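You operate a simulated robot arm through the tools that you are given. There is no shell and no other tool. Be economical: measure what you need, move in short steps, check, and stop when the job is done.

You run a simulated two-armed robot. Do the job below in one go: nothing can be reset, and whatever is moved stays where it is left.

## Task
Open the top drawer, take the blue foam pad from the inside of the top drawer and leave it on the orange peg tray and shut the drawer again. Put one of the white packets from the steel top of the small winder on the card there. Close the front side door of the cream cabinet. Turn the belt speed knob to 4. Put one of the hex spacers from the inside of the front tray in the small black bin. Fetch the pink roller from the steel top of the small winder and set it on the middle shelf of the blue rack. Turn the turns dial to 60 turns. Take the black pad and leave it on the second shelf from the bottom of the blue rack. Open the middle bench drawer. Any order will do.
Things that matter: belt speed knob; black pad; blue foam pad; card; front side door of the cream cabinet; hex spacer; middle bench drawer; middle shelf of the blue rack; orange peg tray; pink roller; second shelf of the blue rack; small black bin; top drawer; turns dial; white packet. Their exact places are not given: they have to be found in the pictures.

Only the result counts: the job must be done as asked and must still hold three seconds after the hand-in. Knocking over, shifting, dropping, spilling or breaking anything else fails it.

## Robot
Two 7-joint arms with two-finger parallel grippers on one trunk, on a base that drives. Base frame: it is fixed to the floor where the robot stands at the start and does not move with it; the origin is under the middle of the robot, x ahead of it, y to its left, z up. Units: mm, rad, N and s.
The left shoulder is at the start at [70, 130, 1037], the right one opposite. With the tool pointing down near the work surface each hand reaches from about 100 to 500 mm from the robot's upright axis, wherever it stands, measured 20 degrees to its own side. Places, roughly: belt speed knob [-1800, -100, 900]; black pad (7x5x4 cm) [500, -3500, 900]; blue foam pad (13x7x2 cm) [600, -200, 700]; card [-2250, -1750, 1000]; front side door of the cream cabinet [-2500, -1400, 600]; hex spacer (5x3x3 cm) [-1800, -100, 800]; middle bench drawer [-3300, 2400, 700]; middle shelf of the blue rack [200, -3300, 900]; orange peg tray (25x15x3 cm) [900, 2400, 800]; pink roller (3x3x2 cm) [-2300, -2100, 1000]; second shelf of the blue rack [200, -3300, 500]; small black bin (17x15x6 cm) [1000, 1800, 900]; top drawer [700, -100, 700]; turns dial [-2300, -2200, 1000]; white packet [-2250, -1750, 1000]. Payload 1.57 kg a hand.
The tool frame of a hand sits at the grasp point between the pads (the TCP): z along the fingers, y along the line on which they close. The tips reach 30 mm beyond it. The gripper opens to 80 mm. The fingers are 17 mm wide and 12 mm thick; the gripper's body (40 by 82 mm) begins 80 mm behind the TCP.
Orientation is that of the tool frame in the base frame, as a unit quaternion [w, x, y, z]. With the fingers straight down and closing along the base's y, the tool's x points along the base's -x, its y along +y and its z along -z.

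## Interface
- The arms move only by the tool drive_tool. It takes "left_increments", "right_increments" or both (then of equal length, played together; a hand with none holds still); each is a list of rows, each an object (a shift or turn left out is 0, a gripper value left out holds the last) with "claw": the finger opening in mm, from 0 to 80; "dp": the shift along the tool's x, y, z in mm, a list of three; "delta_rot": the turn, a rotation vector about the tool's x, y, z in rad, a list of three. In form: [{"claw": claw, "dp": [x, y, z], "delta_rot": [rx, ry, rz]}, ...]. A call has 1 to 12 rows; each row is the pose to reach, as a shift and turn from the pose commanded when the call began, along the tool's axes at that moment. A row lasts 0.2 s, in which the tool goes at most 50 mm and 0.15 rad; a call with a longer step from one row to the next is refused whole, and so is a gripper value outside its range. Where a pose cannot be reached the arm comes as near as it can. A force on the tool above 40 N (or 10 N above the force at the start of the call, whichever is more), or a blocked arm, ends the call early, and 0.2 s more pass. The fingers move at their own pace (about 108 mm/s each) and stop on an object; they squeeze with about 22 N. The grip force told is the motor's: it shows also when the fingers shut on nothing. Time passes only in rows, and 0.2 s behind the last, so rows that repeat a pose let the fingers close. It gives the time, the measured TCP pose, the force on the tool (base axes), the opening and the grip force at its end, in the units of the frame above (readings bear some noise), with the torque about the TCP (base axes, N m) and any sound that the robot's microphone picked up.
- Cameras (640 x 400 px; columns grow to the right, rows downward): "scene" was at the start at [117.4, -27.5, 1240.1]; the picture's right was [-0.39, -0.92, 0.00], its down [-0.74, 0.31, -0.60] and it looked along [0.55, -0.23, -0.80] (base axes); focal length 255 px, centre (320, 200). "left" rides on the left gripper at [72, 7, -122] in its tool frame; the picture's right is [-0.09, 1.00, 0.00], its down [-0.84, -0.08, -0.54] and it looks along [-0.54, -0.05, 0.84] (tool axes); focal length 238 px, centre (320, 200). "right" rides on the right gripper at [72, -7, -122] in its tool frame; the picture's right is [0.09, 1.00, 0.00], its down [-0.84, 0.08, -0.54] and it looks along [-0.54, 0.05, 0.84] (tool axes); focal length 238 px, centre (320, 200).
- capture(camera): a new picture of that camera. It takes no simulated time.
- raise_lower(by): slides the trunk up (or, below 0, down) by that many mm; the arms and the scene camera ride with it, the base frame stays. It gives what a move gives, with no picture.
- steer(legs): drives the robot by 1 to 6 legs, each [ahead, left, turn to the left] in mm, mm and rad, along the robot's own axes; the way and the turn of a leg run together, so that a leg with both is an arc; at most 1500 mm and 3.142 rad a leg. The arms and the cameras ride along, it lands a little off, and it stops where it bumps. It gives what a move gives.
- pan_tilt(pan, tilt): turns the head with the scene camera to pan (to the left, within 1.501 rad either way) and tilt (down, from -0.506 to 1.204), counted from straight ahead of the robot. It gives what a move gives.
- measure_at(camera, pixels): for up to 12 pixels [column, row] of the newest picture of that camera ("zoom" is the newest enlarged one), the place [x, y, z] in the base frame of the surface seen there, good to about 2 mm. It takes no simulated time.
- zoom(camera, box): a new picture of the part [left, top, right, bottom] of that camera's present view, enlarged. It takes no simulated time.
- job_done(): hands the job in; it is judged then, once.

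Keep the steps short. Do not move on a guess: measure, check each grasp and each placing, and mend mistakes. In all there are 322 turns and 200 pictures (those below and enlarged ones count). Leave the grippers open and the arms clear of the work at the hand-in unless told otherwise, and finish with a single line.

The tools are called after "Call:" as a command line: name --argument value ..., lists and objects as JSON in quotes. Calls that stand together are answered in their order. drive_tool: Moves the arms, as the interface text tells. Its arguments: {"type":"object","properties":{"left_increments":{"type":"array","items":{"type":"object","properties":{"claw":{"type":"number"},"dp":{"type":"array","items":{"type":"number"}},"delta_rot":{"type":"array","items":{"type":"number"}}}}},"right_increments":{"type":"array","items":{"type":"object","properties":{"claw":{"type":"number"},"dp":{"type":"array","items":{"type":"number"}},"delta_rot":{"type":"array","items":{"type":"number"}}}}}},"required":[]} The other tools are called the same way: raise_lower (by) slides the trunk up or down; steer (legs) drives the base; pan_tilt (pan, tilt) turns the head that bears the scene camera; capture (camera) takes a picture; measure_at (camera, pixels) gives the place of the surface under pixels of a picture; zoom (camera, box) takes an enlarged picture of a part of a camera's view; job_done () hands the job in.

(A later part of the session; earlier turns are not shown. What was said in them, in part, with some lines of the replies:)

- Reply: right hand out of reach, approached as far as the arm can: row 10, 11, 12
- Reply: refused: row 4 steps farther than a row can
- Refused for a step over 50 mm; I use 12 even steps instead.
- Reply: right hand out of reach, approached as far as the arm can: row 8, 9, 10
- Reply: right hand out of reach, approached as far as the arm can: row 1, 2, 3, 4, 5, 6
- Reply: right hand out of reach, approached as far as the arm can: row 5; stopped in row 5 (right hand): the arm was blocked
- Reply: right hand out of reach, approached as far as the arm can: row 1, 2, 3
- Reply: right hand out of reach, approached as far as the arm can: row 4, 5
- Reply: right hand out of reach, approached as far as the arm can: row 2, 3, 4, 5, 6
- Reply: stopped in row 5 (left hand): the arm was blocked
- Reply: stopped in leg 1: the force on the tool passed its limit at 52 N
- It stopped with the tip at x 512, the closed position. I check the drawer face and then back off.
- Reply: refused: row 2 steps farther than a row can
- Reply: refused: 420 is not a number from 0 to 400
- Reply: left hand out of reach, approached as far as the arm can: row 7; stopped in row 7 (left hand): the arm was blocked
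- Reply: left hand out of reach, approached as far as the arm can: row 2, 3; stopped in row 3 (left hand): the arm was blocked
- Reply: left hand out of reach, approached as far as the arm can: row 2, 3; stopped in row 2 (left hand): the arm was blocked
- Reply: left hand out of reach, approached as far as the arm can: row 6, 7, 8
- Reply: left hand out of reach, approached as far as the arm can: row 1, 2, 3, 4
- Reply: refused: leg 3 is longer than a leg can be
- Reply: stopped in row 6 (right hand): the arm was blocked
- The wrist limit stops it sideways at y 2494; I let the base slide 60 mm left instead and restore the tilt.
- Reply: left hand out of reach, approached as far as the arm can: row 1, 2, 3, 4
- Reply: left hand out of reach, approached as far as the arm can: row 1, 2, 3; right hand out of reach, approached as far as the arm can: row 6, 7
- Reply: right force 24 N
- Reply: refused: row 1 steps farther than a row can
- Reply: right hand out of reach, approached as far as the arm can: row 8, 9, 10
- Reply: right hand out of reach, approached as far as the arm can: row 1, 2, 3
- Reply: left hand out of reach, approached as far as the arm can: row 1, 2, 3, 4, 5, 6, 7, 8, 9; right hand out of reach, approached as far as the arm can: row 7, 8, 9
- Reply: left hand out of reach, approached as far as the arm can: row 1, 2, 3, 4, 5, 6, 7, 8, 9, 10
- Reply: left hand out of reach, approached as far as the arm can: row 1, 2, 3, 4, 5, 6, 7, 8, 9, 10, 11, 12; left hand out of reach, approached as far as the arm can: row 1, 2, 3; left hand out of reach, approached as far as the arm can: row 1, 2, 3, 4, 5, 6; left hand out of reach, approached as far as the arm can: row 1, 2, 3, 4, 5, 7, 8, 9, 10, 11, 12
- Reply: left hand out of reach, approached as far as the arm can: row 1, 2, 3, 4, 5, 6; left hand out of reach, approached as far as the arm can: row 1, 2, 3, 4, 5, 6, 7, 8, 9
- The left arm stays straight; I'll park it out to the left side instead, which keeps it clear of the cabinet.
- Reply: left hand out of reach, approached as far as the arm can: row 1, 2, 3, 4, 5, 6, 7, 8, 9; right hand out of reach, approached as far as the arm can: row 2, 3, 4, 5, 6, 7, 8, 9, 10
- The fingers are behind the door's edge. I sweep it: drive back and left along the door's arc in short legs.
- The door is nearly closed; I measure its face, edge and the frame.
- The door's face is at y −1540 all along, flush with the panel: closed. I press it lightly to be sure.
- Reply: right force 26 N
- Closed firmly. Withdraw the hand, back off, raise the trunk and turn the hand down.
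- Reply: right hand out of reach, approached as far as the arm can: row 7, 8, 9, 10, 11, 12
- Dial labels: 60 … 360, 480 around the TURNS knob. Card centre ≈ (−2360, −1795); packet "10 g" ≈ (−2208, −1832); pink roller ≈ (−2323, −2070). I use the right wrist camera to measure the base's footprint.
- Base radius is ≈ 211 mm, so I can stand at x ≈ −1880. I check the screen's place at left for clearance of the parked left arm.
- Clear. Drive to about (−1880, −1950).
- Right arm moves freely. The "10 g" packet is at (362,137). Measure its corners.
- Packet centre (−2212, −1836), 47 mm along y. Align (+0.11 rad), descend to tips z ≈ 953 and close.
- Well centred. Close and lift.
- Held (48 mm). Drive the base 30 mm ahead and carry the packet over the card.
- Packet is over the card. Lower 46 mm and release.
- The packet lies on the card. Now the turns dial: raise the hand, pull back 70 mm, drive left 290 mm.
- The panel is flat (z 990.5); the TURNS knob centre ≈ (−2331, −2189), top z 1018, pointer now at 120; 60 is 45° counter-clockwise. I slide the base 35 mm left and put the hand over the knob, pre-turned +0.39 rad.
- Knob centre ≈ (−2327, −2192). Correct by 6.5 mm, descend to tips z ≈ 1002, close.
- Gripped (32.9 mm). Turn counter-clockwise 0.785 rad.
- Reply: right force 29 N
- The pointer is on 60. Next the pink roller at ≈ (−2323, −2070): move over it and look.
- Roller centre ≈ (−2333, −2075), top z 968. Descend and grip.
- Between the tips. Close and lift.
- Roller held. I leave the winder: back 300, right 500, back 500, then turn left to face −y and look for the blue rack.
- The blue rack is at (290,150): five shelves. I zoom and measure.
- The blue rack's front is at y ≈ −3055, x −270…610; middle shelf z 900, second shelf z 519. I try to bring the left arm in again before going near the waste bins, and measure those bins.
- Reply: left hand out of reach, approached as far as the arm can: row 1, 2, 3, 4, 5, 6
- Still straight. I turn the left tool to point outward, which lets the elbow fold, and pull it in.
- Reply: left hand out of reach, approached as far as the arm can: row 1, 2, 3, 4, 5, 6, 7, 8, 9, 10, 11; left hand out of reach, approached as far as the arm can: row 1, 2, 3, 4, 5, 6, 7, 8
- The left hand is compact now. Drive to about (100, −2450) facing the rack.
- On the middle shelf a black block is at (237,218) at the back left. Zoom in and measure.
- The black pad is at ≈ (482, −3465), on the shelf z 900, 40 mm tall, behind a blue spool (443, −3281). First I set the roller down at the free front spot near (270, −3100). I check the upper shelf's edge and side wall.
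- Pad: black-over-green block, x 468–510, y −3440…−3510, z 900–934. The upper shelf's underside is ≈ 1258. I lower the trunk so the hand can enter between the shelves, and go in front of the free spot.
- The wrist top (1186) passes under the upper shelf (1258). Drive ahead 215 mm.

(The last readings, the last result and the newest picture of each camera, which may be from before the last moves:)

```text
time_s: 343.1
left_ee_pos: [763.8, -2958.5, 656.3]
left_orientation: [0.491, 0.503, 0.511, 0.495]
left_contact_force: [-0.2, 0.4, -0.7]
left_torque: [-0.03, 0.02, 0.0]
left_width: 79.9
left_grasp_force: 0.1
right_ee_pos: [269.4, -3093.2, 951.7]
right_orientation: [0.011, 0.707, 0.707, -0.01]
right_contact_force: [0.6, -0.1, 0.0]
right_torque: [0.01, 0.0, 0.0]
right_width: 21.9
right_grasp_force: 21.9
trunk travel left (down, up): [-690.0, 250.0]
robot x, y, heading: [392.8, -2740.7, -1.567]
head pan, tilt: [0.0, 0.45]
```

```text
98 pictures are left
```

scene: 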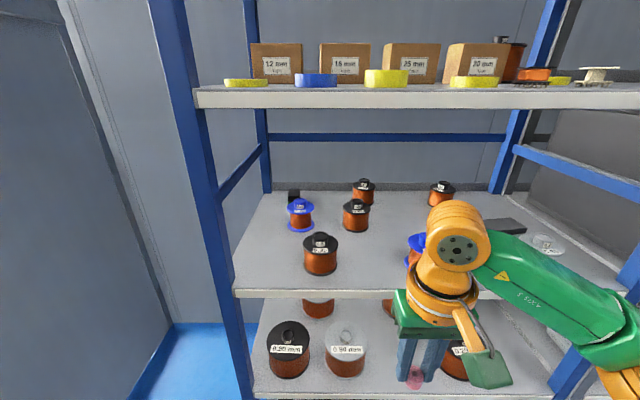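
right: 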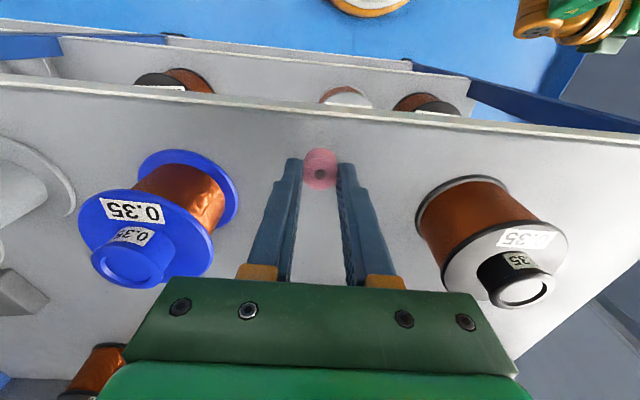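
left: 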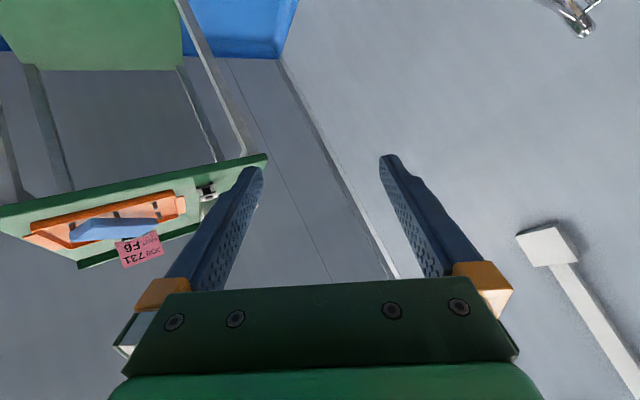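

Clear on both sides. Move 12 mm deeper, lower 16 mm, open.

Call:
drive_tool --right_increments '[{"dp": [-12, 0, 8]}, {"dp": [-12, 0, 15]}, {"dp": [-12, 0, 16]}, {"dp": [-12, 0, 16]}, {"dp": [-12, 0, 16], "claw": 46}, {"dp": [-12, 0, 16]}]'

Call:
drive_tool --right_increments '[{"dp": [0, 0, -25]}, {"dp": [0, 0, -28]}]'

Call:
capture --camera "right"

```text
time_s: 344.5
left_ee_pos: [764.4, -2958.7, 655.2]
left_orientation: [0.491, 0.503, 0.511, 0.495]
left_contact_force: [-0.3, 0.5, -0.5]
left_torque: [-0.04, -0.01, -0.02]
left_width: 79.9
left_grasp_force: 0.0
right_ee_pos: [269.5, -3105.1, 934.0]
right_orientation: [0.01, 0.708, 0.706, -0.009]
right_contact_force: [-0.5, 0.1, 1.0]
right_torque: [0.01, -0.02, 0.01]
right_width: 46.2
right_grasp_force: 0.1
trunk travel left (down, up): [-690.0, 250.0]
robot x, y, heading: [397.9, -2740.7, -1.559]
head pan, tilt: [0.0, 0.45]
```

```text
time_s: 345.1
left_ee_pos: [764.4, -2958.5, 654.3]
left_orientation: [0.491, 0.503, 0.51, 0.496]
left_contact_force: [-0.5, -0.3, 0.3]
left_torque: [0.02, 0.0, 0.05]
left_width: 80.3
left_grasp_force: 0.0
right_ee_pos: [269.8, -3104.9, 962.2]
right_orientation: [0.009, 0.707, 0.707, -0.008]
right_contact_force: [0.8, -0.5, -0.6]
right_torque: [-0.03, 0.01, 0.02]
right_width: 45.8
right_grasp_force: 0.1
trunk travel left (down, up): [-690.0, 250.0]
robot x, y, heading: [396.9, -2739.2, -1.567]
head pan, tilt: [0.0, 0.45]
```

```text
97 pictures are left
```

right: 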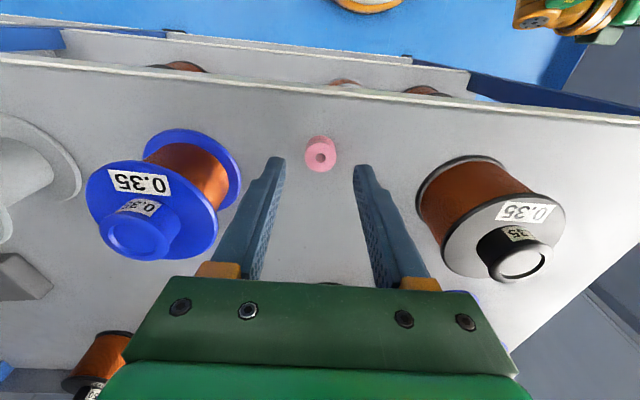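

The roller stands on the middle shelf. I back out. For the pad I must come over the blue spool with the wrist camera on top, so I test turning the right wrist by 180° in free space.

Call:
steer --legs '[[-320, 0, 0]]'

Call:
drive_tool --right_increments '[{"claw": 70, "dp": [0, -10, 0], "delta_rot": [0, 0, 0.14]}, {"dp": [0, -20, 0], "delta_rot": [0, 0, 0.28]}, {"dp": [0, -30, 0], "delta_rot": [0, 0, 0.42]}, {"dp": [0, -40, 0], "delta_rot": [0, 0, 0.56]}, {"dp": [0, -50, 0], "delta_rot": [0, 0, 0.7]}, {"dp": [0, -60, 0], "delta_rot": [0, 0, 0.84]}, {"dp": [0, -70, 0], "delta_rot": [0, 0, 0.98]}, {"dp": [0, -80, 0], "delta_rot": [0, 0, 1.12]}, {"dp": [0, -80, 0], "delta_rot": [0, 0, 1.26]}, {"dp": [0, -80, 0], "delta_rot": [0, 0, 1.4]}, {"dp": [0, -80, 0], "delta_rot": [0, 0, 1.54]}, {"dp": [0, -80, 0], "delta_rot": [0, 0, 1.68]}]'

```text
time_s: 347.3
left_ee_pos: [762.8, -2635.8, 654.3]
left_orientation: [0.49, 0.502, 0.511, 0.496]
left_contact_force: [0.5, 0.3, 0.3]
left_torque: [0.03, 0.03, -0.01]
left_width: 80.0
left_grasp_force: 0.1
right_ee_pos: [266.8, -2781.8, 963.3]
right_orientation: [0.01, 0.707, 0.707, -0.009]
right_contact_force: [0.4, 0.8, 0.4]
right_torque: [0.03, -0.03, 0.02]
right_width: 45.8
right_grasp_force: 0.1
trunk travel left (down, up): [-690.0, 250.0]
robot x, y, heading: [390.8, -2416.2, -1.566]
head pan, tilt: [0.0, 0.45]
```

```text
time_s: 349.9
left_ee_pos: [763.0, -2635.7, 656.0]
left_orientation: [0.49, 0.503, 0.511, 0.495]
left_contact_force: [-0.1, -0.1, 0.0]
left_torque: [-0.01, -0.01, -0.01]
left_width: 80.0
left_grasp_force: 0.0
right_ee_pos: [186.7, -2782.6, 960.9]
right_orientation: [0.013, 0.998, -0.056, 0.001]
right_contact_force: [0.0, -0.3, 0.8]
right_torque: [-0.01, -0.03, -0.01]
right_width: 69.9
right_grasp_force: 0.1
trunk travel left (down, up): [-690.0, 250.0]
robot x, y, heading: [394.7, -2416.2, -1.565]
head pan, tilt: [0.0, 0.45]
```

+1.68 rad worked. Continue to 180°.

Call:
drive_tool --right_increments '[{"delta_rot": [0, 0, 0.14]}, {"delta_rot": [0, 0, 0.28]}, {"delta_rot": [0, 0, 0.42]}, {"delta_rot": [0, 0, 0.56]}, {"delta_rot": [0, 0, 0.7]}, {"delta_rot": [0, 0, 0.84]}, {"delta_rot": [0, 0, 0.98]}, {"delta_rot": [0, 0, 1.12]}, {"delta_rot": [0, 0, 1.26]}, {"delta_rot": [0, 0, 1.4]}, {"delta_rot": [0, 0, 1.46]}]'

```text
time_s: 352.3
left_ee_pos: [762.6, -2634.1, 654.6]
left_orientation: [0.491, 0.502, 0.512, 0.495]
left_contact_force: [-0.6, 0.6, 0.9]
left_torque: [-0.01, -0.04, 0.0]
left_width: 80.1
left_grasp_force: 0.0
right_ee_pos: [187.0, -2782.2, 962.9]
right_orientation: [-0.01, -0.707, 0.707, -0.009]
right_contact_force: [0.4, 0.7, -0.4]
right_torque: [-0.04, -0.02, -0.01]
right_width: 70.5
right_grasp_force: 0.1
trunk travel left (down, up): [-690.0, 250.0]
robot x, y, heading: [394.2, -2413.6, -1.561]
head pan, tilt: [0.0, 0.45]
```

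The 180° turn works. I move the base to (619, −2270), raise the trunk 90 mm, then extend the arm with the tool pitched 40° down.

Call:
steer --legs '[[-150, 225, 0]]'

Call:
raise_lower --by 90

Call:
drive_tool --right_increments '[{"dp": [30, -9, 4], "delta_rot": [0, 0.1, 0]}, {"dp": [60, -18, 8], "delta_rot": [0, 0.2, 0]}, {"dp": [90, -27, 12], "delta_rot": [0, 0.3, 0]}, {"dp": [120, -36, 16], "delta_rot": [0, 0.4, 0]}, {"dp": [150, -45, 20], "delta_rot": [0, 0.5, 0]}, {"dp": [180, -54, 24], "delta_rot": [0, 0.6, 0]}, {"dp": [210, -63, 28], "delta_rot": [0, 0.7, 0]}, {"dp": [240, -72, 32], "delta_rot": [0, 0.8, 0]}, {"dp": [262, -77, 33], "delta_rot": [0, 0.873, 0]}]'

Call:
capture --camera "scene"

```text
time_s: 354.2
left_ee_pos: [968.1, -2497.8, 654.1]
left_orientation: [0.494, 0.506, 0.508, 0.492]
left_contact_force: [0.0, 0.6, 0.5]
left_torque: [0.01, -0.01, -0.03]
left_width: 80.2
left_grasp_force: 0.1
right_ee_pos: [393.0, -2636.1, 963.4]
right_orientation: [-0.01, -0.702, 0.712, -0.01]
right_contact_force: [0.7, 0.2, -0.2]
right_torque: [0.04, 0.03, 0.01]
right_width: 70.0
right_grasp_force: 0.1
trunk travel left (down, up): [-690.0, 250.0]
robot x, y, heading: [599.0, -2272.8, -1.577]
head pan, tilt: [0.0, 0.45]
stopped in leg 1: the robot was blocked; the commanded pose is now the measured one
```

```text
time_s: 355.4
left_ee_pos: [968.0, -2498.9, 744.4]
left_orientation: [0.494, 0.506, 0.508, 0.492]
left_contact_force: [-0.5, 0.1, -0.4]
left_torque: [-0.01, -0.04, 0.03]
left_width: 80.0
left_grasp_force: 0.1
right_ee_pos: [389.6, -2637.0, 1053.1]
right_orientation: [-0.009, -0.703, 0.711, -0.01]
right_contact_force: [-0.2, 0.0, 0.4]
right_torque: [0.03, 0.0, -0.01]
right_width: 70.1
right_grasp_force: 0.1
trunk travel left (down, up): [-780.0, 160.0]
robot x, y, heading: [604.7, -2276.3, -1.574]
head pan, tilt: [0.0, 0.45]
```

```text
time_s: 357.4
left_ee_pos: [967.4, -2498.3, 745.1]
left_orientation: [0.493, 0.506, 0.508, 0.492]
left_contact_force: [0.5, -0.5, 0.1]
left_torque: [-0.01, -0.03, -0.02]
left_width: 79.9
left_grasp_force: 0.1
right_ee_pos: [464.3, -2902.7, 1024.7]
right_orientation: [-0.309, -0.633, 0.64, -0.305]
right_contact_force: [0.2, -0.8, -0.7]
right_torque: [0.01, 0.0, 0.04]
right_width: 70.1
right_grasp_force: 0.0
trunk travel left (down, up): [-780.0, 160.0]
robot x, y, heading: [599.2, -2274.1, -1.572]
head pan, tilt: [0.0, 0.45]
```

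```text
96 pictures are left
```

scene: 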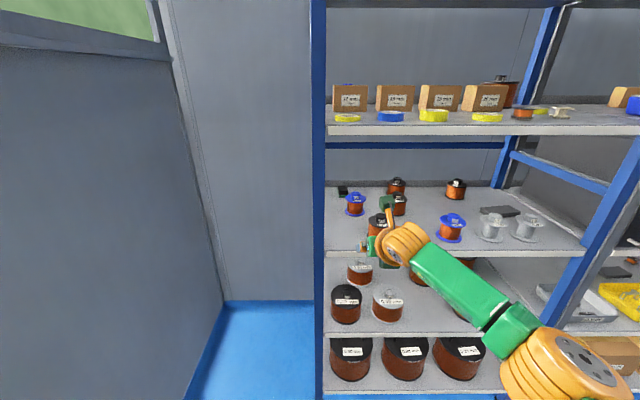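

The base touched a waste bin (x ≈ 807) as it slid left. I step right, and check the bin's position.

Call:
steer --legs '[[0, -40, 0]]'

Call:
pan_tilt --pan 1.3 --tilt 0.9

Call:
capture --camera "scene"

```text
time_s: 358.3
left_ee_pos: [931.0, -2499.7, 742.3]
left_orientation: [0.493, 0.507, 0.508, 0.491]
left_contact_force: [0.5, 0.1, -0.2]
left_torque: [-0.01, 0.01, -0.01]
left_width: 79.9
left_grasp_force: 0.1
right_ee_pos: [429.3, -2900.9, 1026.8]
right_orientation: [-0.311, -0.633, 0.64, -0.305]
right_contact_force: [0.0, -0.6, 0.0]
right_torque: [-0.03, 0.03, -0.04]
right_width: 70.2
right_grasp_force: 0.1
trunk travel left (down, up): [-780.0, 160.0]
robot x, y, heading: [563.0, -2274.0, -1.574]
head pan, tilt: [0.0, 0.45]
```

```text
time_s: 359.8
left_ee_pos: [928.4, -2498.3, 746.0]
left_orientation: [0.494, 0.506, 0.507, 0.492]
left_contact_force: [0.0, -0.7, -1.0]
left_torque: [-0.05, 0.0, -0.04]
left_width: 80.1
left_grasp_force: 0.0
right_ee_pos: [424.3, -2901.8, 1025.5]
right_orientation: [-0.309, -0.633, 0.64, -0.306]
right_contact_force: [0.5, 0.2, -0.4]
right_torque: [-0.02, 0.02, 0.01]
right_width: 69.8
right_grasp_force: 0.0
trunk travel left (down, up): [-780.0, 160.0]
robot x, y, heading: [561.0, -2275.8, -1.577]
head pan, tilt: [1.3, 0.901]
```

```text
95 pictures are left
```

scene: 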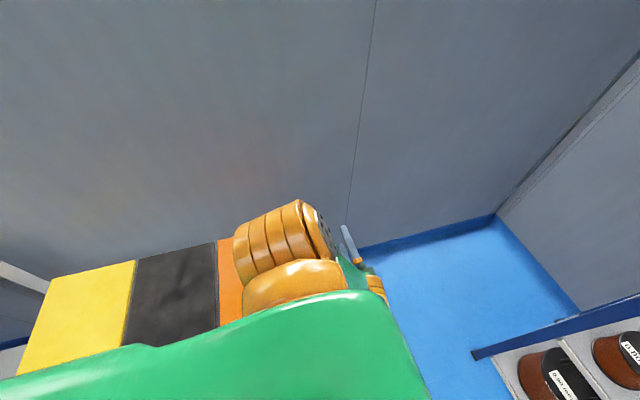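

The bins still line up. Continue: ahead 280, then left 62 to line up with the pad.

Call:
measure_at --camera "scene" --pixels '[[60, 290], [120, 275], [150, 270], [205, 258], [228, 260], [90, 345], [160, 335], [215, 318]]'

Call:
steer --legs '[[90, 0, 0]]'

Call:
pan_tilt --pan 0 --tilt 0.5

Call:
capture --camera "scene"

```text
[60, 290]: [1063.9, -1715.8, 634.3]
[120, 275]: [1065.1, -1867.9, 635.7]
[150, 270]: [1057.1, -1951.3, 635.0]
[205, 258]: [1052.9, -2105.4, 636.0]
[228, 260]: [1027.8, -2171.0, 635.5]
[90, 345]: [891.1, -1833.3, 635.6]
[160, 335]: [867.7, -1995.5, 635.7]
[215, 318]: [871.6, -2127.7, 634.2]
```

```text
time_s: 360.9
left_ee_pos: [928.7, -2585.2, 745.4]
left_orientation: [0.495, 0.505, 0.508, 0.492]
left_contact_force: [-0.5, -0.7, 0.0]
left_torque: [0.01, 0.0, -0.01]
left_width: 80.1
left_grasp_force: 0.0
right_ee_pos: [425.2, -2987.3, 1025.8]
right_orientation: [-0.309, -0.634, 0.639, -0.307]
right_contact_force: [0.7, 0.0, 0.1]
right_torque: [-0.01, 0.01, 0.02]
right_width: 70.1
right_grasp_force: 0.0
trunk travel left (down, up): [-780.0, 160.0]
robot x, y, heading: [562.0, -2364.8, -1.574]
head pan, tilt: [1.3, 0.901]
```

```text
time_s: 362.4
left_ee_pos: [927.5, -2586.0, 744.2]
left_orientation: [0.494, 0.506, 0.508, 0.493]
left_contact_force: [0.4, 0.5, 0.1]
left_torque: [0.0, 0.03, -0.01]
left_width: 79.9
left_grasp_force: 0.1
right_ee_pos: [423.7, -2990.1, 1025.3]
right_orientation: [-0.309, -0.633, 0.64, -0.307]
right_contact_force: [-0.3, 0.4, -0.3]
right_torque: [-0.04, 0.0, 0.03]
right_width: 69.9
right_grasp_force: 0.1
trunk travel left (down, up): [-780.0, 160.0]
robot x, y, heading: [558.3, -2364.5, -1.575]
head pan, tilt: [0.0, 0.499]
```

```text
94 pictures are left
```

scene: 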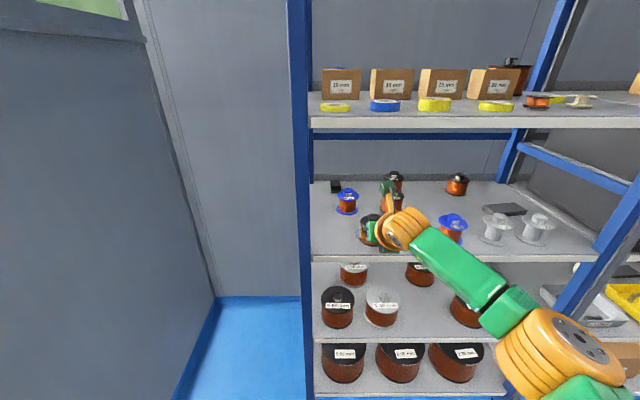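

I shift the hand 64 mm left with the arm (TCP x ≈ 488), then drive ahead over the spools at height.

Call:
drive_tool --right_increments '[{"dp": [0, -32, 0]}, {"dp": [0, -64, 0]}, {"dp": [0, -64, 0]}]'

Call:
steer --legs '[[200, 0, 0]]'

Call:
capture --camera "right"

Call:
capture --camera "scene"

```text
time_s: 363.2
left_ee_pos: [928.4, -2586.3, 745.7]
left_orientation: [0.494, 0.506, 0.507, 0.493]
left_contact_force: [-0.7, 0.6, -0.9]
left_torque: [0.02, -0.01, -0.01]
left_width: 80.0
left_grasp_force: 0.0
right_ee_pos: [488.1, -2992.2, 1026.8]
right_orientation: [-0.309, -0.633, 0.641, -0.306]
right_contact_force: [-0.2, -1.0, -0.4]
right_torque: [0.02, 0.02, 0.01]
right_width: 70.1
right_grasp_force: 0.0
trunk travel left (down, up): [-780.0, 160.0]
robot x, y, heading: [561.8, -2360.4, -1.572]
head pan, tilt: [0.0, 0.499]
```

```text
time_s: 364.8
left_ee_pos: [926.6, -2791.4, 746.0]
left_orientation: [0.493, 0.505, 0.509, 0.493]
left_contact_force: [1.1, 0.2, -0.6]
left_torque: [0.0, 0.0, 0.0]
left_width: 80.0
left_grasp_force: 0.0
right_ee_pos: [488.7, -3194.6, 1028.6]
right_orientation: [-0.309, -0.634, 0.639, -0.308]
right_contact_force: [0.4, -0.2, -0.4]
right_torque: [0.0, -0.01, -0.01]
right_width: 70.0
right_grasp_force: 0.1
trunk travel left (down, up): [-780.0, 160.0]
robot x, y, heading: [562.4, -2571.3, -1.569]
head pan, tilt: [0.0, 0.499]
```

```text
93 pictures are left
```

right: 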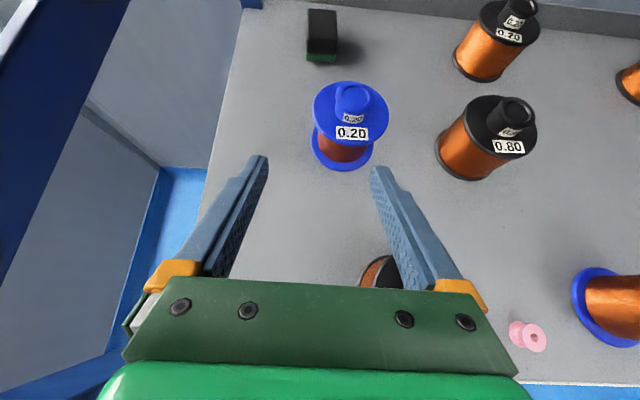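

```text
92 pictures are left
```

scene: 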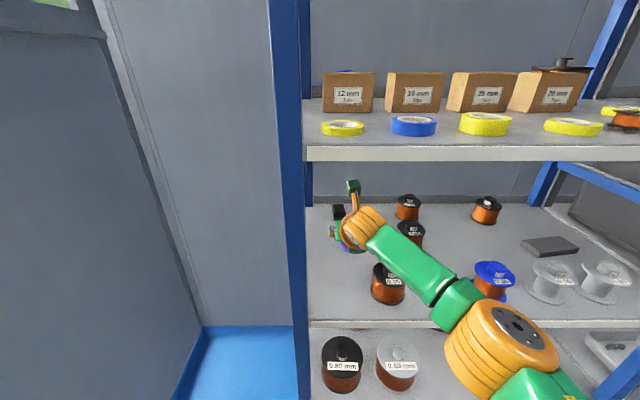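

Excellent view: the pad at (322,35). Measure the pad and the blue spool.

Call:
measure_at --camera "right" --pixels '[[310, 10], [335, 12], [309, 50], [335, 52], [322, 30], [309, 60], [334, 62], [353, 88], [320, 100], [385, 105], [350, 140], [240, 60]]'

Call:
zoom --camera "right" --box '[280, 0, 400, 75]'

```text
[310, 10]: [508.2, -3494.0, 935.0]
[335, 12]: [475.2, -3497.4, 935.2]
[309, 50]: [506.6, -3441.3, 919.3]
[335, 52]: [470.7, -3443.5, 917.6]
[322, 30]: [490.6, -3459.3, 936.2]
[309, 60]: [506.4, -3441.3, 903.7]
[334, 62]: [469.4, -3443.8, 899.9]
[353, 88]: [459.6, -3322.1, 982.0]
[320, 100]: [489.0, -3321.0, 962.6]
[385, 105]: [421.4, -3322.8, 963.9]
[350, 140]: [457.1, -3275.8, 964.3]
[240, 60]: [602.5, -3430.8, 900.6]
```

```text
5.33 times, centred on (340, 38) of right
```

zoom: 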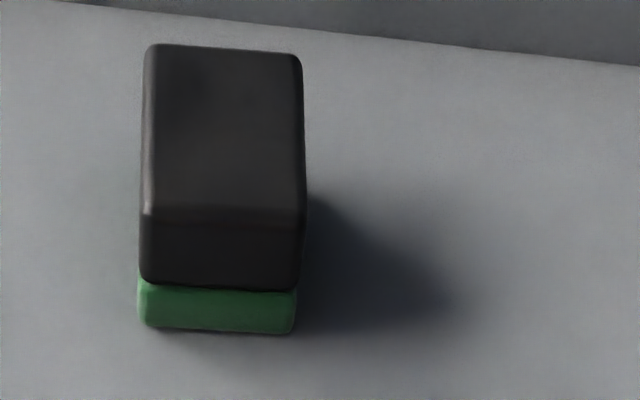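

Pad: x 469–508, y −3441…−3508, top 936. To clear the spool I use a 45° pitch and TCP z ≈ 940. I shift the base left 62 mm (arm right 62), and adjust the pitch.

Call:
steer --legs '[[0, 62, 0]]'

Call:
drive_tool --right_increments '[{"claw": 62, "dp": [0, 31, 0], "delta_rot": [0, -0.04, 0]}, {"dp": [0, 62, 0], "delta_rot": [0, -0.087, 0]}, {"dp": [0, 62, 0], "delta_rot": [0, -0.087, 0]}]'

```text
time_s: 365.9
left_ee_pos: [985.0, -2792.2, 744.9]
left_orientation: [0.493, 0.506, 0.508, 0.493]
left_contact_force: [-0.6, 0.0, 0.4]
left_torque: [-0.03, 0.0, 0.0]
left_width: 79.7
left_grasp_force: 0.1
right_ee_pos: [539.0, -3196.8, 1026.0]
right_orientation: [-0.313, -0.63, 0.645, -0.3]
right_contact_force: [0.0, -0.2, 0.4]
right_torque: [0.0, -0.05, -0.07]
right_width: 70.2
right_grasp_force: 0.1
trunk travel left (down, up): [-780.0, 160.0]
robot x, y, heading: [616.0, -2567.7, -1.579]
head pan, tilt: [0.0, 0.499]
stopped in leg 1: the force on the tool passed its limit at 61 N (the readings are from after the stop); the commanded pose is now the measured one
```

```text
time_s: 366.6
left_ee_pos: [983.9, -2792.9, 745.4]
left_orientation: [0.494, 0.506, 0.507, 0.493]
left_contact_force: [-0.5, 0.1, 0.3]
left_torque: [-0.01, -0.01, -0.01]
left_width: 79.7
left_grasp_force: 0.0
right_ee_pos: [474.9, -3196.7, 1027.3]
right_orientation: [-0.285, -0.643, 0.657, -0.273]
right_contact_force: [-0.3, 1.2, 0.6]
right_torque: [0.02, 0.02, 0.04]
right_width: 61.9
right_grasp_force: 0.0
trunk travel left (down, up): [-780.0, 160.0]
robot x, y, heading: [619.4, -2570.9, -1.579]
head pan, tilt: [0.0, 0.499]
```

I mistakenly slid the base with the hand inside the rack, and it pushed against the rack side (61 N) before stopping. Check that nothing shifted.

Call:
capture --camera "right"

Call:
measure_at --camera "right" --pixels '[[240, 60], [322, 30], [350, 90], [345, 120], [500, 70], [530, 330]]'

```text
90 pictures are left
```

right: 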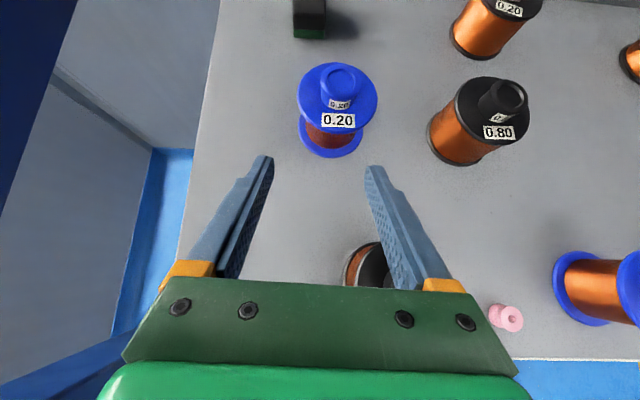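

```text
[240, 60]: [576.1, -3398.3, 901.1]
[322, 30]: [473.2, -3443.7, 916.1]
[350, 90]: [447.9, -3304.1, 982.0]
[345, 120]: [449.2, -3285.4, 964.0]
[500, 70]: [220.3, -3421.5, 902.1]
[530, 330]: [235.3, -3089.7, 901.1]
```

Nothing moved (roller and spools stand as before). Align TCP x to 489 with the arm, then drive ahead 255 mm.

Call:
drive_tool --right_increments '[{"dp": [0, -14, 0]}, {"dp": [0, -14, 0]}]'

Call:
steer --legs '[[180, 0, 0.008]]'

Call:
capture --camera "right"

```text
time_s: 367.2
left_ee_pos: [983.8, -2793.8, 746.0]
left_orientation: [0.494, 0.506, 0.507, 0.493]
left_contact_force: [0.3, 0.1, 1.1]
left_torque: [-0.03, 0.02, -0.01]
left_width: 79.9
left_grasp_force: 0.0
right_ee_pos: [489.2, -3197.2, 1025.1]
right_orientation: [-0.284, -0.643, 0.656, -0.274]
right_contact_force: [0.2, 0.2, 0.7]
right_torque: [-0.02, 0.02, 0.01]
right_width: 61.9
right_grasp_force: 0.1
trunk travel left (down, up): [-780.0, 160.0]
robot x, y, heading: [613.2, -2566.2, -1.573]
head pan, tilt: [0.0, 0.499]
```

```text
time_s: 368.8
left_ee_pos: [986.2, -2971.2, 745.0]
left_orientation: [0.492, 0.504, 0.509, 0.495]
left_contact_force: [-0.1, -0.1, -0.6]
left_torque: [0.0, -0.01, -0.01]
left_width: 80.0
left_grasp_force: 0.0
right_ee_pos: [495.3, -3378.5, 1027.5]
right_orientation: [-0.283, -0.646, 0.653, -0.275]
right_contact_force: [0.3, 0.6, 0.5]
right_torque: [0.03, -0.01, 0.0]
right_width: 62.0
right_grasp_force: 0.1
trunk travel left (down, up): [-780.0, 160.0]
robot x, y, heading: [617.4, -2756.4, -1.566]
head pan, tilt: [0.0, 0.499]
```

```text
89 pictures are left
```

right: 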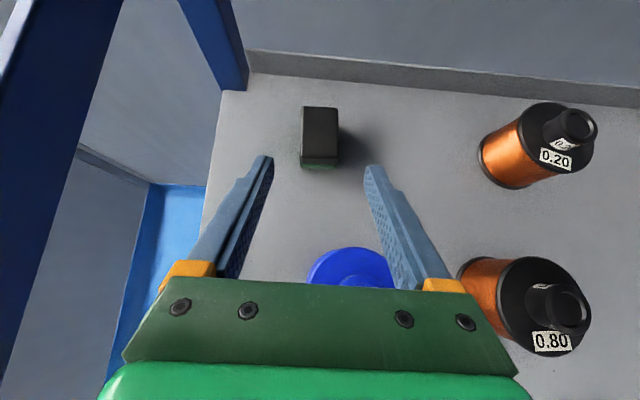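

Call:
measure_at --camera "right" --pixels '[[304, 110], [337, 110], [304, 150], [336, 153], [303, 160], [336, 163], [320, 130], [235, 80], [60, 150], [350, 260]]'

```text
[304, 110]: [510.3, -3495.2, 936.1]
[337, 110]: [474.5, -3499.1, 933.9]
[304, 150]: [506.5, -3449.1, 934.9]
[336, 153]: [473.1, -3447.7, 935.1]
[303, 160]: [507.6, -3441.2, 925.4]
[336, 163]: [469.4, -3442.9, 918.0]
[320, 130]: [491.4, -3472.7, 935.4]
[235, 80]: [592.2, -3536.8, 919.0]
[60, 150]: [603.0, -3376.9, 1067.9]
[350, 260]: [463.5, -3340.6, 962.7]
```

Pad centre (490, −3474). Drive 72 mm more, correct 5 mm right, then lower by trunk 60 mm and check.

Call:
steer --legs '[[72, 0, 0]]'

Call:
drive_tool --right_increments '[{"dp": [0, 5, 0]}, {"dp": [0, 5, 0]}]'

Call:
raise_lower --by -55

Call:
capture --camera "right"

```text
time_s: 369.8
left_ee_pos: [986.8, -3041.3, 745.2]
left_orientation: [0.492, 0.502, 0.511, 0.495]
left_contact_force: [0.4, -0.9, -0.5]
left_torque: [-0.03, -0.01, -0.02]
left_width: 80.0
left_grasp_force: 0.0
right_ee_pos: [495.5, -3449.5, 1027.7]
right_orientation: [-0.283, -0.646, 0.653, -0.275]
right_contact_force: [-0.7, -0.9, 0.3]
right_torque: [-0.02, -0.02, 0.02]
right_width: 62.1
right_grasp_force: 0.1
trunk travel left (down, up): [-780.0, 160.0]
robot x, y, heading: [615.7, -2829.7, -1.566]
head pan, tilt: [0.0, 0.499]
```

```text
time_s: 370.4
left_ee_pos: [987.8, -3045.0, 745.4]
left_orientation: [0.491, 0.503, 0.51, 0.496]
left_contact_force: [0.7, -0.1, -0.2]
left_torque: [0.01, -0.01, 0.02]
left_width: 79.9
left_grasp_force: 0.1
right_ee_pos: [491.8, -3453.0, 1026.1]
right_orientation: [-0.284, -0.646, 0.653, -0.275]
right_contact_force: [0.1, 0.7, 0.1]
right_torque: [0.0, -0.03, 0.05]
right_width: 62.0
right_grasp_force: 0.1
trunk travel left (down, up): [-780.0, 160.0]
robot x, y, heading: [617.0, -2824.7, -1.564]
head pan, tilt: [0.0, 0.499]
```

```text
time_s: 371.4
left_ee_pos: [987.4, -3044.4, 690.4]
left_orientation: [0.49, 0.503, 0.51, 0.496]
left_contact_force: [-0.1, 0.5, 0.3]
left_torque: [-0.01, 0.03, 0.01]
left_width: 80.0
left_grasp_force: 0.1
right_ee_pos: [491.0, -3453.8, 970.9]
right_orientation: [-0.284, -0.646, 0.653, -0.275]
right_contact_force: [1.2, -0.9, 0.5]
right_torque: [0.01, 0.02, -0.01]
right_width: 62.1
right_grasp_force: 0.0
trunk travel left (down, up): [-725.0, 215.0]
robot x, y, heading: [617.9, -2823.4, -1.564]
head pan, tilt: [0.0, 0.499]
```

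```text
88 pictures are left
```

right: 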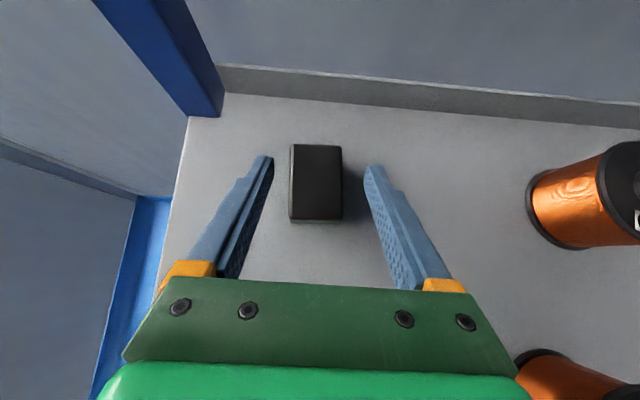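

The pad lies between the fingers. Lower 31 mm more and close.

Call:
raise_lower --by -31

Call:
drive_tool --right_increments '[{"claw": 45}, {"claw": 20}, {"claw": 20}, {"claw": 20}]'

Call:
capture --camera "right"

```text
time_s: 372.1
left_ee_pos: [987.7, -3044.1, 658.6]
left_orientation: [0.491, 0.503, 0.511, 0.496]
left_contact_force: [1.6, 0.4, 0.0]
left_torque: [-0.04, -0.02, -0.01]
left_width: 80.1
left_grasp_force: 0.0
right_ee_pos: [490.8, -3453.6, 940.5]
right_orientation: [-0.283, -0.646, 0.653, -0.275]
right_contact_force: [0.5, 0.3, -0.3]
right_torque: [-0.02, 0.0, -0.03]
right_width: 61.9
right_grasp_force: 0.2
trunk travel left (down, up): [-694.0, 246.0]
robot x, y, heading: [617.6, -2822.2, -1.565]
head pan, tilt: [0.0, 0.499]
```

```text
time_s: 373.1
left_ee_pos: [986.6, -3044.5, 659.3]
left_orientation: [0.491, 0.503, 0.51, 0.495]
left_contact_force: [0.0, -0.1, 0.5]
left_torque: [0.04, 0.02, 0.02]
left_width: 80.0
left_grasp_force: 0.1
right_ee_pos: [491.0, -3453.2, 940.3]
right_orientation: [-0.282, -0.647, 0.653, -0.275]
right_contact_force: [0.1, -1.0, 0.5]
right_torque: [0.08, -0.03, 0.02]
right_width: 41.0
right_grasp_force: 22.5
trunk travel left (down, up): [-694.0, 246.0]
robot x, y, heading: [615.0, -2827.0, -1.567]
head pan, tilt: [0.0, 0.499]
```

```text
87 pictures are left
```

right: 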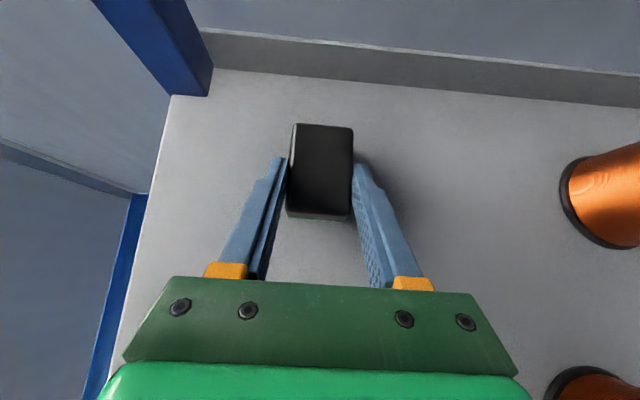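

Gripped (41 mm). Lift 95 mm and check.

Call:
raise_lower --by 97

Call:
capture --camera "right"

Call:
capture --camera "scene"

```text
time_s: 374.4
left_ee_pos: [986.4, -3045.3, 755.6]
left_orientation: [0.49, 0.504, 0.51, 0.496]
left_contact_force: [0.6, 0.5, -0.3]
left_torque: [0.03, 0.03, 0.01]
left_width: 80.0
left_grasp_force: 0.0
right_ee_pos: [490.2, -3453.7, 1037.2]
right_orientation: [-0.282, -0.646, 0.654, -0.275]
right_contact_force: [-0.5, -0.2, -0.7]
right_torque: [-0.04, 0.0, -0.02]
right_width: 41.0
right_grasp_force: 21.8
trunk travel left (down, up): [-791.0, 149.0]
robot x, y, heading: [615.0, -2824.0, -1.562]
head pan, tilt: [0.0, 0.499]
```

```text
86 pictures are left
```

right: 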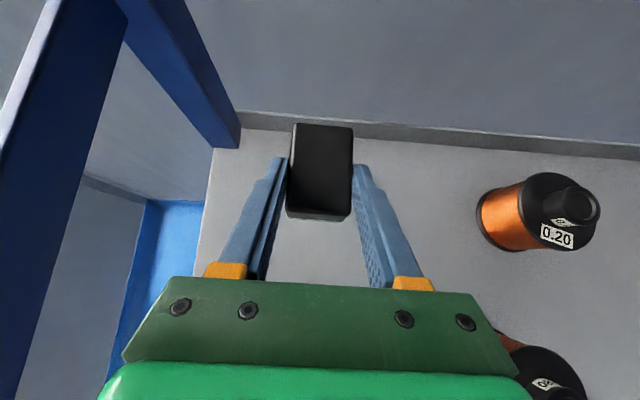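

```text
85 pictures are left
```

scene: 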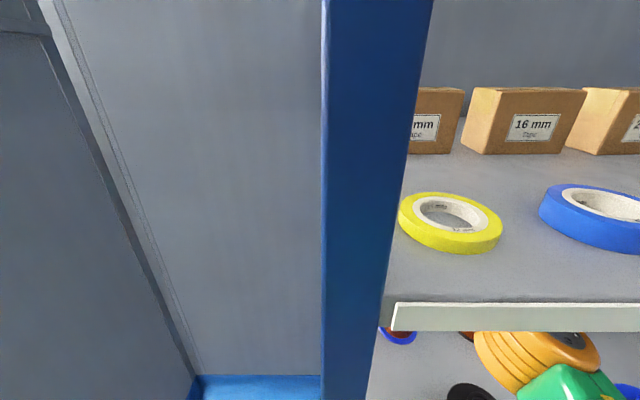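

The pad is out cleanly. Back the base 300 mm (keeping off the bins), then pull the hand out of the rack with the arm.

Call:
steer --legs '[[-300, 0, 0]]'

Call:
drive_tool --right_increments '[{"dp": [-18, 0, -18]}, {"dp": [-36, 0, -36]}, {"dp": [-54, 0, -54]}, {"dp": [-72, 0, -72]}, {"dp": [-90, 0, -90]}, {"dp": [-108, 0, -108]}]'

Call:
pan_tilt --pan 0 --tilt 0.7

Call:
capture --camera "scene"

```text
time_s: 376.5
left_ee_pos: [986.3, -2744.2, 756.7]
left_orientation: [0.49, 0.503, 0.51, 0.496]
left_contact_force: [0.4, 0.1, -0.6]
left_torque: [0.0, 0.01, 0.0]
left_width: 79.9
left_grasp_force: 0.1
right_ee_pos: [490.2, -3154.6, 1036.2]
right_orientation: [-0.282, -0.648, 0.652, -0.275]
right_contact_force: [-0.1, -1.1, -0.8]
right_torque: [0.04, -0.01, 0.03]
right_width: 41.3
right_grasp_force: 21.7
trunk travel left (down, up): [-791.0, 149.0]
robot x, y, heading: [613.2, -2523.9, -1.562]
head pan, tilt: [0.0, 0.499]
```

```text
time_s: 377.9
left_ee_pos: [984.0, -2742.7, 756.3]
left_orientation: [0.491, 0.502, 0.51, 0.496]
left_contact_force: [-0.5, -0.4, 0.3]
left_torque: [-0.05, 0.01, 0.03]
left_width: 80.2
left_grasp_force: 0.1
right_ee_pos: [489.9, -2999.2, 1032.7]
right_orientation: [-0.283, -0.647, 0.653, -0.276]
right_contact_force: [-0.2, 0.6, -0.2]
right_torque: [0.03, -0.01, 0.01]
right_width: 41.1
right_grasp_force: 22.3
trunk travel left (down, up): [-791.0, 149.0]
robot x, y, heading: [616.4, -2522.2, -1.567]
head pan, tilt: [0.0, 0.499]
```

```text
time_s: 378.6
left_ee_pos: [985.5, -2743.1, 756.3]
left_orientation: [0.491, 0.503, 0.51, 0.496]
left_contact_force: [0.0, -0.5, 0.7]
left_torque: [-0.04, 0.01, 0.0]
left_width: 80.0
left_grasp_force: 0.1
right_ee_pos: [491.1, -2999.9, 1032.0]
right_orientation: [-0.282, -0.647, 0.653, -0.275]
right_contact_force: [0.5, 0.1, -0.2]
right_torque: [0.0, -0.02, -0.04]
right_width: 41.1
right_grasp_force: 21.5
trunk travel left (down, up): [-791.0, 149.0]
robot x, y, heading: [617.5, -2526.8, -1.566]
head pan, tilt: [0.0, 0.7]
```

```text
84 pictures are left
```

scene: 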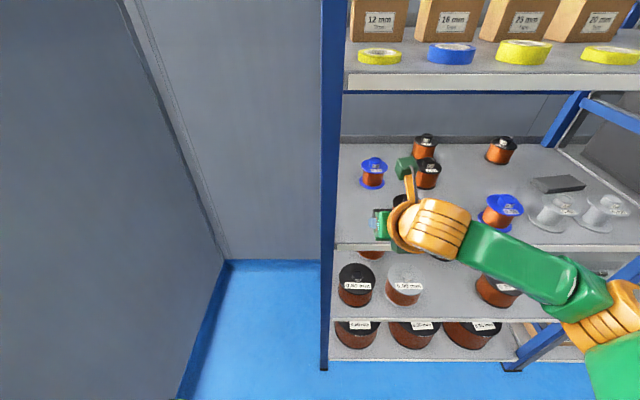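

Now move back and right to face the free spot on the second shelf.

Call:
steer --legs '[[-40, -20, 0], [-90, -230, 0]]'

Call:
raise_lower --by -380

Call:
pan_tilt --pan 0 --tilt 0.45

Call:
capture --camera "scene"

```text
time_s: 380.9
left_ee_pos: [735.5, -2616.0, 755.2]
left_orientation: [0.491, 0.504, 0.51, 0.495]
left_contact_force: [0.2, -0.4, 0.1]
left_torque: [0.01, 0.0, -0.02]
left_width: 80.0
left_grasp_force: 0.0
right_ee_pos: [239.1, -2872.3, 1032.7]
right_orientation: [-0.283, -0.646, 0.654, -0.274]
right_contact_force: [-0.4, -0.3, -0.7]
right_torque: [0.02, -0.02, 0.05]
right_width: 41.1
right_grasp_force: 21.8
trunk travel left (down, up): [-791.0, 149.0]
robot x, y, heading: [365.2, -2392.9, -1.573]
head pan, tilt: [0.0, 0.7]
```

```text
time_s: 384.6
left_ee_pos: [735.1, -2615.7, 376.4]
left_orientation: [0.492, 0.502, 0.51, 0.496]
left_contact_force: [0.4, -0.4, -0.3]
left_torque: [0.01, 0.0, 0.0]
left_width: 79.9
left_grasp_force: 0.1
right_ee_pos: [238.7, -2871.1, 652.2]
right_orientation: [-0.282, -0.646, 0.654, -0.275]
right_contact_force: [-0.4, 0.0, -0.9]
right_torque: [0.06, -0.01, -0.03]
right_width: 41.4
right_grasp_force: 21.8
trunk travel left (down, up): [-411.0, 529.0]
robot x, y, heading: [363.9, -2397.5, -1.566]
head pan, tilt: [0.0, 0.7]
```

```text
time_s: 385.4
left_ee_pos: [734.9, -2615.6, 375.7]
left_orientation: [0.491, 0.503, 0.509, 0.496]
left_contact_force: [-0.1, -1.0, -0.2]
left_torque: [-0.01, 0.0, 0.0]
left_width: 79.8
left_grasp_force: 0.0
right_ee_pos: [238.6, -2870.7, 652.4]
right_orientation: [-0.283, -0.645, 0.654, -0.275]
right_contact_force: [-0.4, -0.5, -0.7]
right_torque: [0.01, 0.01, 0.01]
right_width: 41.1
right_grasp_force: 22.5
trunk travel left (down, up): [-411.0, 529.0]
robot x, y, heading: [368.0, -2396.6, -1.565]
head pan, tilt: [0.0, 0.45]
```

```text
83 pictures are left
```

scene: 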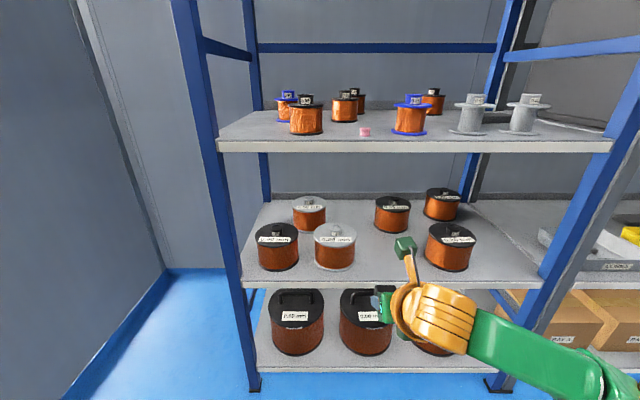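

The free spot on the second shelf lies between the cans at (335,245) and (450,248), about (392,262). Measure.

Call:
measure_at --camera "scene" --pixels '[[375, 265], [380, 275], [356, 252], [427, 252], [335, 262], [450, 265], [392, 215], [335, 235], [450, 232], [360, 282], [300, 150], [380, 240]]'

```text
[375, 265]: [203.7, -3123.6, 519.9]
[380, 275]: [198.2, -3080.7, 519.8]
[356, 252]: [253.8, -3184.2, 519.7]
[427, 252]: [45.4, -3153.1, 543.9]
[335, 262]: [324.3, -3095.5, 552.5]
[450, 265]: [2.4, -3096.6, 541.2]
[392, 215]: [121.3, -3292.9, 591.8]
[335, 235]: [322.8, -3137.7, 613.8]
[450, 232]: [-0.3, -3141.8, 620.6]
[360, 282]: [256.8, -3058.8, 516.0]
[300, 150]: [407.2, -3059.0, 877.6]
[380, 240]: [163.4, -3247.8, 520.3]
```

Free floor from x 55 to 271. I lower to TCP z ≈ 600, slide right 74 mm, drive ahead 224 mm.

Call:
raise_lower --by -50

Call:
steer --legs '[[0, -74, 0], [224, 0, 0]]'

Call:
capture --camera "right"

```text
time_s: 386.3
left_ee_pos: [735.1, -2614.5, 326.4]
left_orientation: [0.491, 0.503, 0.51, 0.496]
left_contact_force: [-0.7, 0.4, 0.3]
left_torque: [-0.01, -0.02, -0.01]
left_width: 80.0
left_grasp_force: 0.1
right_ee_pos: [238.8, -2870.0, 602.2]
right_orientation: [-0.282, -0.646, 0.654, -0.275]
right_contact_force: [0.6, -0.5, -1.4]
right_torque: [-0.01, 0.0, 0.01]
right_width: 41.2
right_grasp_force: 22.3
trunk travel left (down, up): [-361.0, 579.0]
robot x, y, heading: [363.4, -2398.9, -1.563]
head pan, tilt: [0.0, 0.45]
```

```text
time_s: 388.6
left_ee_pos: [660.9, -2840.9, 325.6]
left_orientation: [0.492, 0.504, 0.509, 0.495]
left_contact_force: [-0.1, 0.9, 0.3]
left_torque: [-0.02, -0.02, -0.01]
left_width: 79.9
left_grasp_force: 0.0
right_ee_pos: [164.5, -3096.4, 601.4]
right_orientation: [-0.282, -0.646, 0.654, -0.275]
right_contact_force: [-0.3, 0.2, 0.0]
right_torque: [-0.02, 0.01, 0.02]
right_width: 41.2
right_grasp_force: 22.6
trunk travel left (down, up): [-361.0, 579.0]
robot x, y, heading: [291.9, -2622.1, -1.568]
head pan, tilt: [0.0, 0.45]
```

```text
82 pictures are left
```

right: 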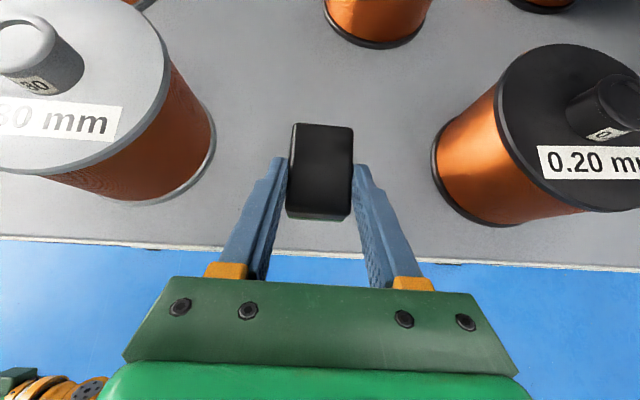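

Well placed between the cans. Lower 40 mm and release.

Call:
raise_lower --by -40

Call:
drive_tool --right_increments '[{"claw": 41}, {"claw": 66}, {"claw": 66}, {"claw": 66}]'

Call:
raise_lower --by 70

Call:
capture --camera "right"

```text
time_s: 389.4
left_ee_pos: [660.5, -2840.5, 286.9]
left_orientation: [0.492, 0.504, 0.509, 0.495]
left_contact_force: [0.6, -0.7, -0.4]
left_torque: [0.02, -0.03, -0.03]
left_width: 80.1
left_grasp_force: 0.0
right_ee_pos: [164.8, -3095.8, 563.1]
right_orientation: [-0.283, -0.646, 0.654, -0.274]
right_contact_force: [0.3, 0.2, -0.6]
right_torque: [0.04, -0.01, 0.0]
right_width: 40.8
right_grasp_force: 22.5
trunk travel left (down, up): [-321.0, 619.0]
robot x, y, heading: [290.4, -2620.1, -1.57]
head pan, tilt: [0.0, 0.45]
```

```text
time_s: 390.4
left_ee_pos: [660.9, -2841.5, 286.2]
left_orientation: [0.492, 0.503, 0.509, 0.495]
left_contact_force: [0.4, 0.2, 0.6]
left_torque: [-0.01, 0.01, 0.0]
left_width: 80.1
left_grasp_force: 0.1
right_ee_pos: [164.8, -3096.5, 562.6]
right_orientation: [-0.283, -0.646, 0.654, -0.274]
right_contact_force: [0.0, 0.8, -0.7]
right_torque: [0.03, 0.03, -0.02]
right_width: 65.9
right_grasp_force: 0.1
trunk travel left (down, up): [-321.0, 619.0]
robot x, y, heading: [292.3, -2622.0, -1.572]
head pan, tilt: [0.0, 0.45]
```

```text
time_s: 391.5
left_ee_pos: [661.4, -2842.5, 355.1]
left_orientation: [0.492, 0.503, 0.51, 0.495]
left_contact_force: [0.9, 0.8, 0.5]
left_torque: [0.01, 0.0, 0.0]
left_width: 80.2
left_grasp_force: 0.0
right_ee_pos: [165.0, -3096.3, 632.4]
right_orientation: [-0.282, -0.646, 0.655, -0.274]
right_contact_force: [0.7, -0.7, -0.4]
right_torque: [-0.01, 0.01, -0.02]
right_width: 65.8
right_grasp_force: 0.0
trunk travel left (down, up): [-391.0, 549.0]
robot x, y, heading: [290.4, -2618.0, -1.572]
head pan, tilt: [0.0, 0.45]
```

```text
81 pictures are left
```

right: 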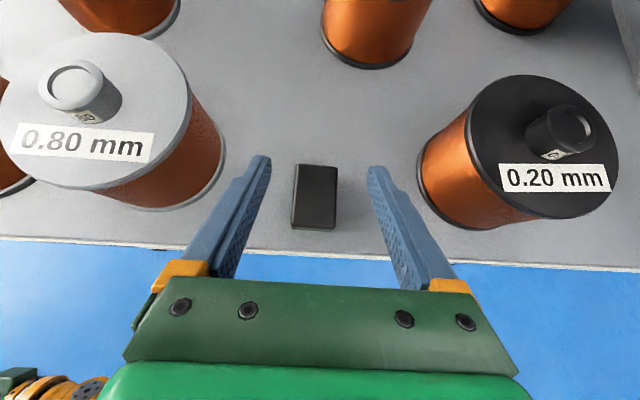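

The black pad stands on the second shelf. Back out and take a check picture.

Call:
steer --legs '[[-400, -150, 0]]'

Call:
raise_lower --by 300

Call:
pan_tilt --pan 0.35 --tilt 0.5

Call:
capture --camera "scene"

```text
time_s: 394.1
left_ee_pos: [511.9, -2446.1, 356.1]
left_orientation: [0.493, 0.505, 0.508, 0.494]
left_contact_force: [-0.1, -0.4, 0.0]
left_torque: [0.02, 0.01, 0.0]
left_width: 80.2
left_grasp_force: 0.2
right_ee_pos: [14.4, -2696.4, 632.6]
right_orientation: [-0.284, -0.644, 0.655, -0.275]
right_contact_force: [-0.7, 0.1, 0.5]
right_torque: [0.0, 0.01, 0.0]
right_width: 66.0
right_grasp_force: 0.1
trunk travel left (down, up): [-391.0, 549.0]
robot x, y, heading: [143.3, -2222.4, -1.575]
head pan, tilt: [0.0, 0.45]
```

```text
time_s: 397.1
left_ee_pos: [512.2, -2444.9, 655.5]
left_orientation: [0.493, 0.505, 0.507, 0.494]
left_contact_force: [0.5, 0.1, -0.9]
left_torque: [0.03, -0.01, -0.01]
left_width: 80.1
left_grasp_force: 0.1
right_ee_pos: [15.0, -2697.5, 932.0]
right_orientation: [-0.283, -0.645, 0.656, -0.273]
right_contact_force: [-0.1, -0.5, 0.5]
right_torque: [-0.01, 0.01, 0.0]
right_width: 65.9
right_grasp_force: 0.1
trunk travel left (down, up): [-691.0, 249.0]
robot x, y, heading: [142.9, -2220.3, -1.574]
head pan, tilt: [0.0, 0.45]
```

```text
time_s: 398.0
left_ee_pos: [511.9, -2444.0, 656.6]
left_orientation: [0.493, 0.504, 0.508, 0.495]
left_contact_force: [-0.3, -0.4, -0.9]
left_torque: [-0.01, 0.0, 0.0]
left_width: 79.8
left_grasp_force: 0.1
right_ee_pos: [14.6, -2696.5, 933.4]
right_orientation: [-0.283, -0.644, 0.655, -0.274]
right_contact_force: [-0.5, 0.1, 0.2]
right_torque: [-0.01, 0.01, 0.01]
right_width: 65.8
right_grasp_force: 0.0
trunk travel left (down, up): [-691.0, 249.0]
robot x, y, heading: [146.0, -2227.4, -1.57]
head pan, tilt: [0.351, 0.499]
```

```text
80 pictures are left
```

scene: 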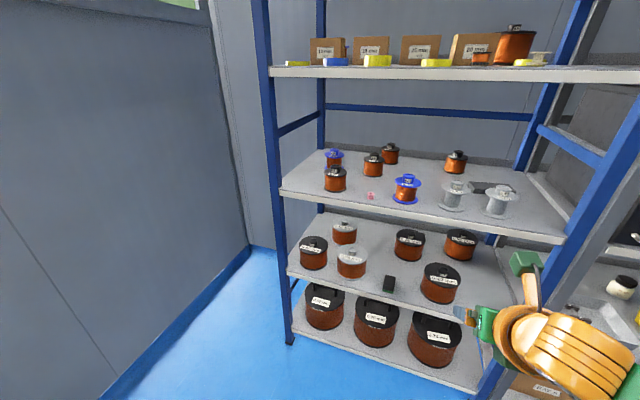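

Roller and pad are in place. Quick check of the waste bins I touched.

Call:
pan_tilt --pan 1.45 --tilt 0.7

Call:
capture --camera "scene"

```text
time_s: 399.3
left_ee_pos: [511.4, -2444.8, 655.5]
left_orientation: [0.493, 0.505, 0.508, 0.493]
left_contact_force: [-0.6, -0.5, -0.2]
left_torque: [0.0, 0.02, -0.04]
left_width: 79.8
left_grasp_force: 0.1
right_ee_pos: [14.9, -2696.9, 931.9]
right_orientation: [-0.284, -0.644, 0.656, -0.274]
right_contact_force: [0.4, -0.3, -0.1]
right_torque: [0.01, -0.01, 0.02]
right_width: 66.2
right_grasp_force: 0.1
trunk travel left (down, up): [-691.0, 249.0]
robot x, y, heading: [141.5, -2221.3, -1.573]
head pan, tilt: [1.45, 0.7]
```

```text
79 pictures are left
```

scene: 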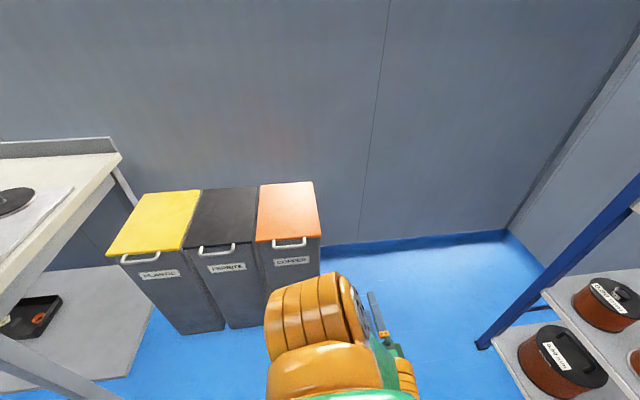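

Call:
measure_at --camera "scene" --pixels '[[150, 265], [220, 262], [290, 255], [200, 300], [240, 300], [300, 180], [240, 190], [180, 193]]'

```text
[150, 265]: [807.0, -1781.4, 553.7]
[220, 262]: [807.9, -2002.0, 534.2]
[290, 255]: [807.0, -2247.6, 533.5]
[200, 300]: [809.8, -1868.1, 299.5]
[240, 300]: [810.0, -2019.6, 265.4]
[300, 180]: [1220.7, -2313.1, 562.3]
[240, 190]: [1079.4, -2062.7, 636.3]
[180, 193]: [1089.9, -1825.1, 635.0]
```

The bins stand unmoved (front x 807). Everything is done and the arms are clear; I hand in.

Call:
job_done

```text
The job is handed in.
```

I did all nine parts of the job and handed it in; along the way the base bumped a waste bin and the hand pressed on the blue rack (61 N), but I saw nothing displaced in later checks.
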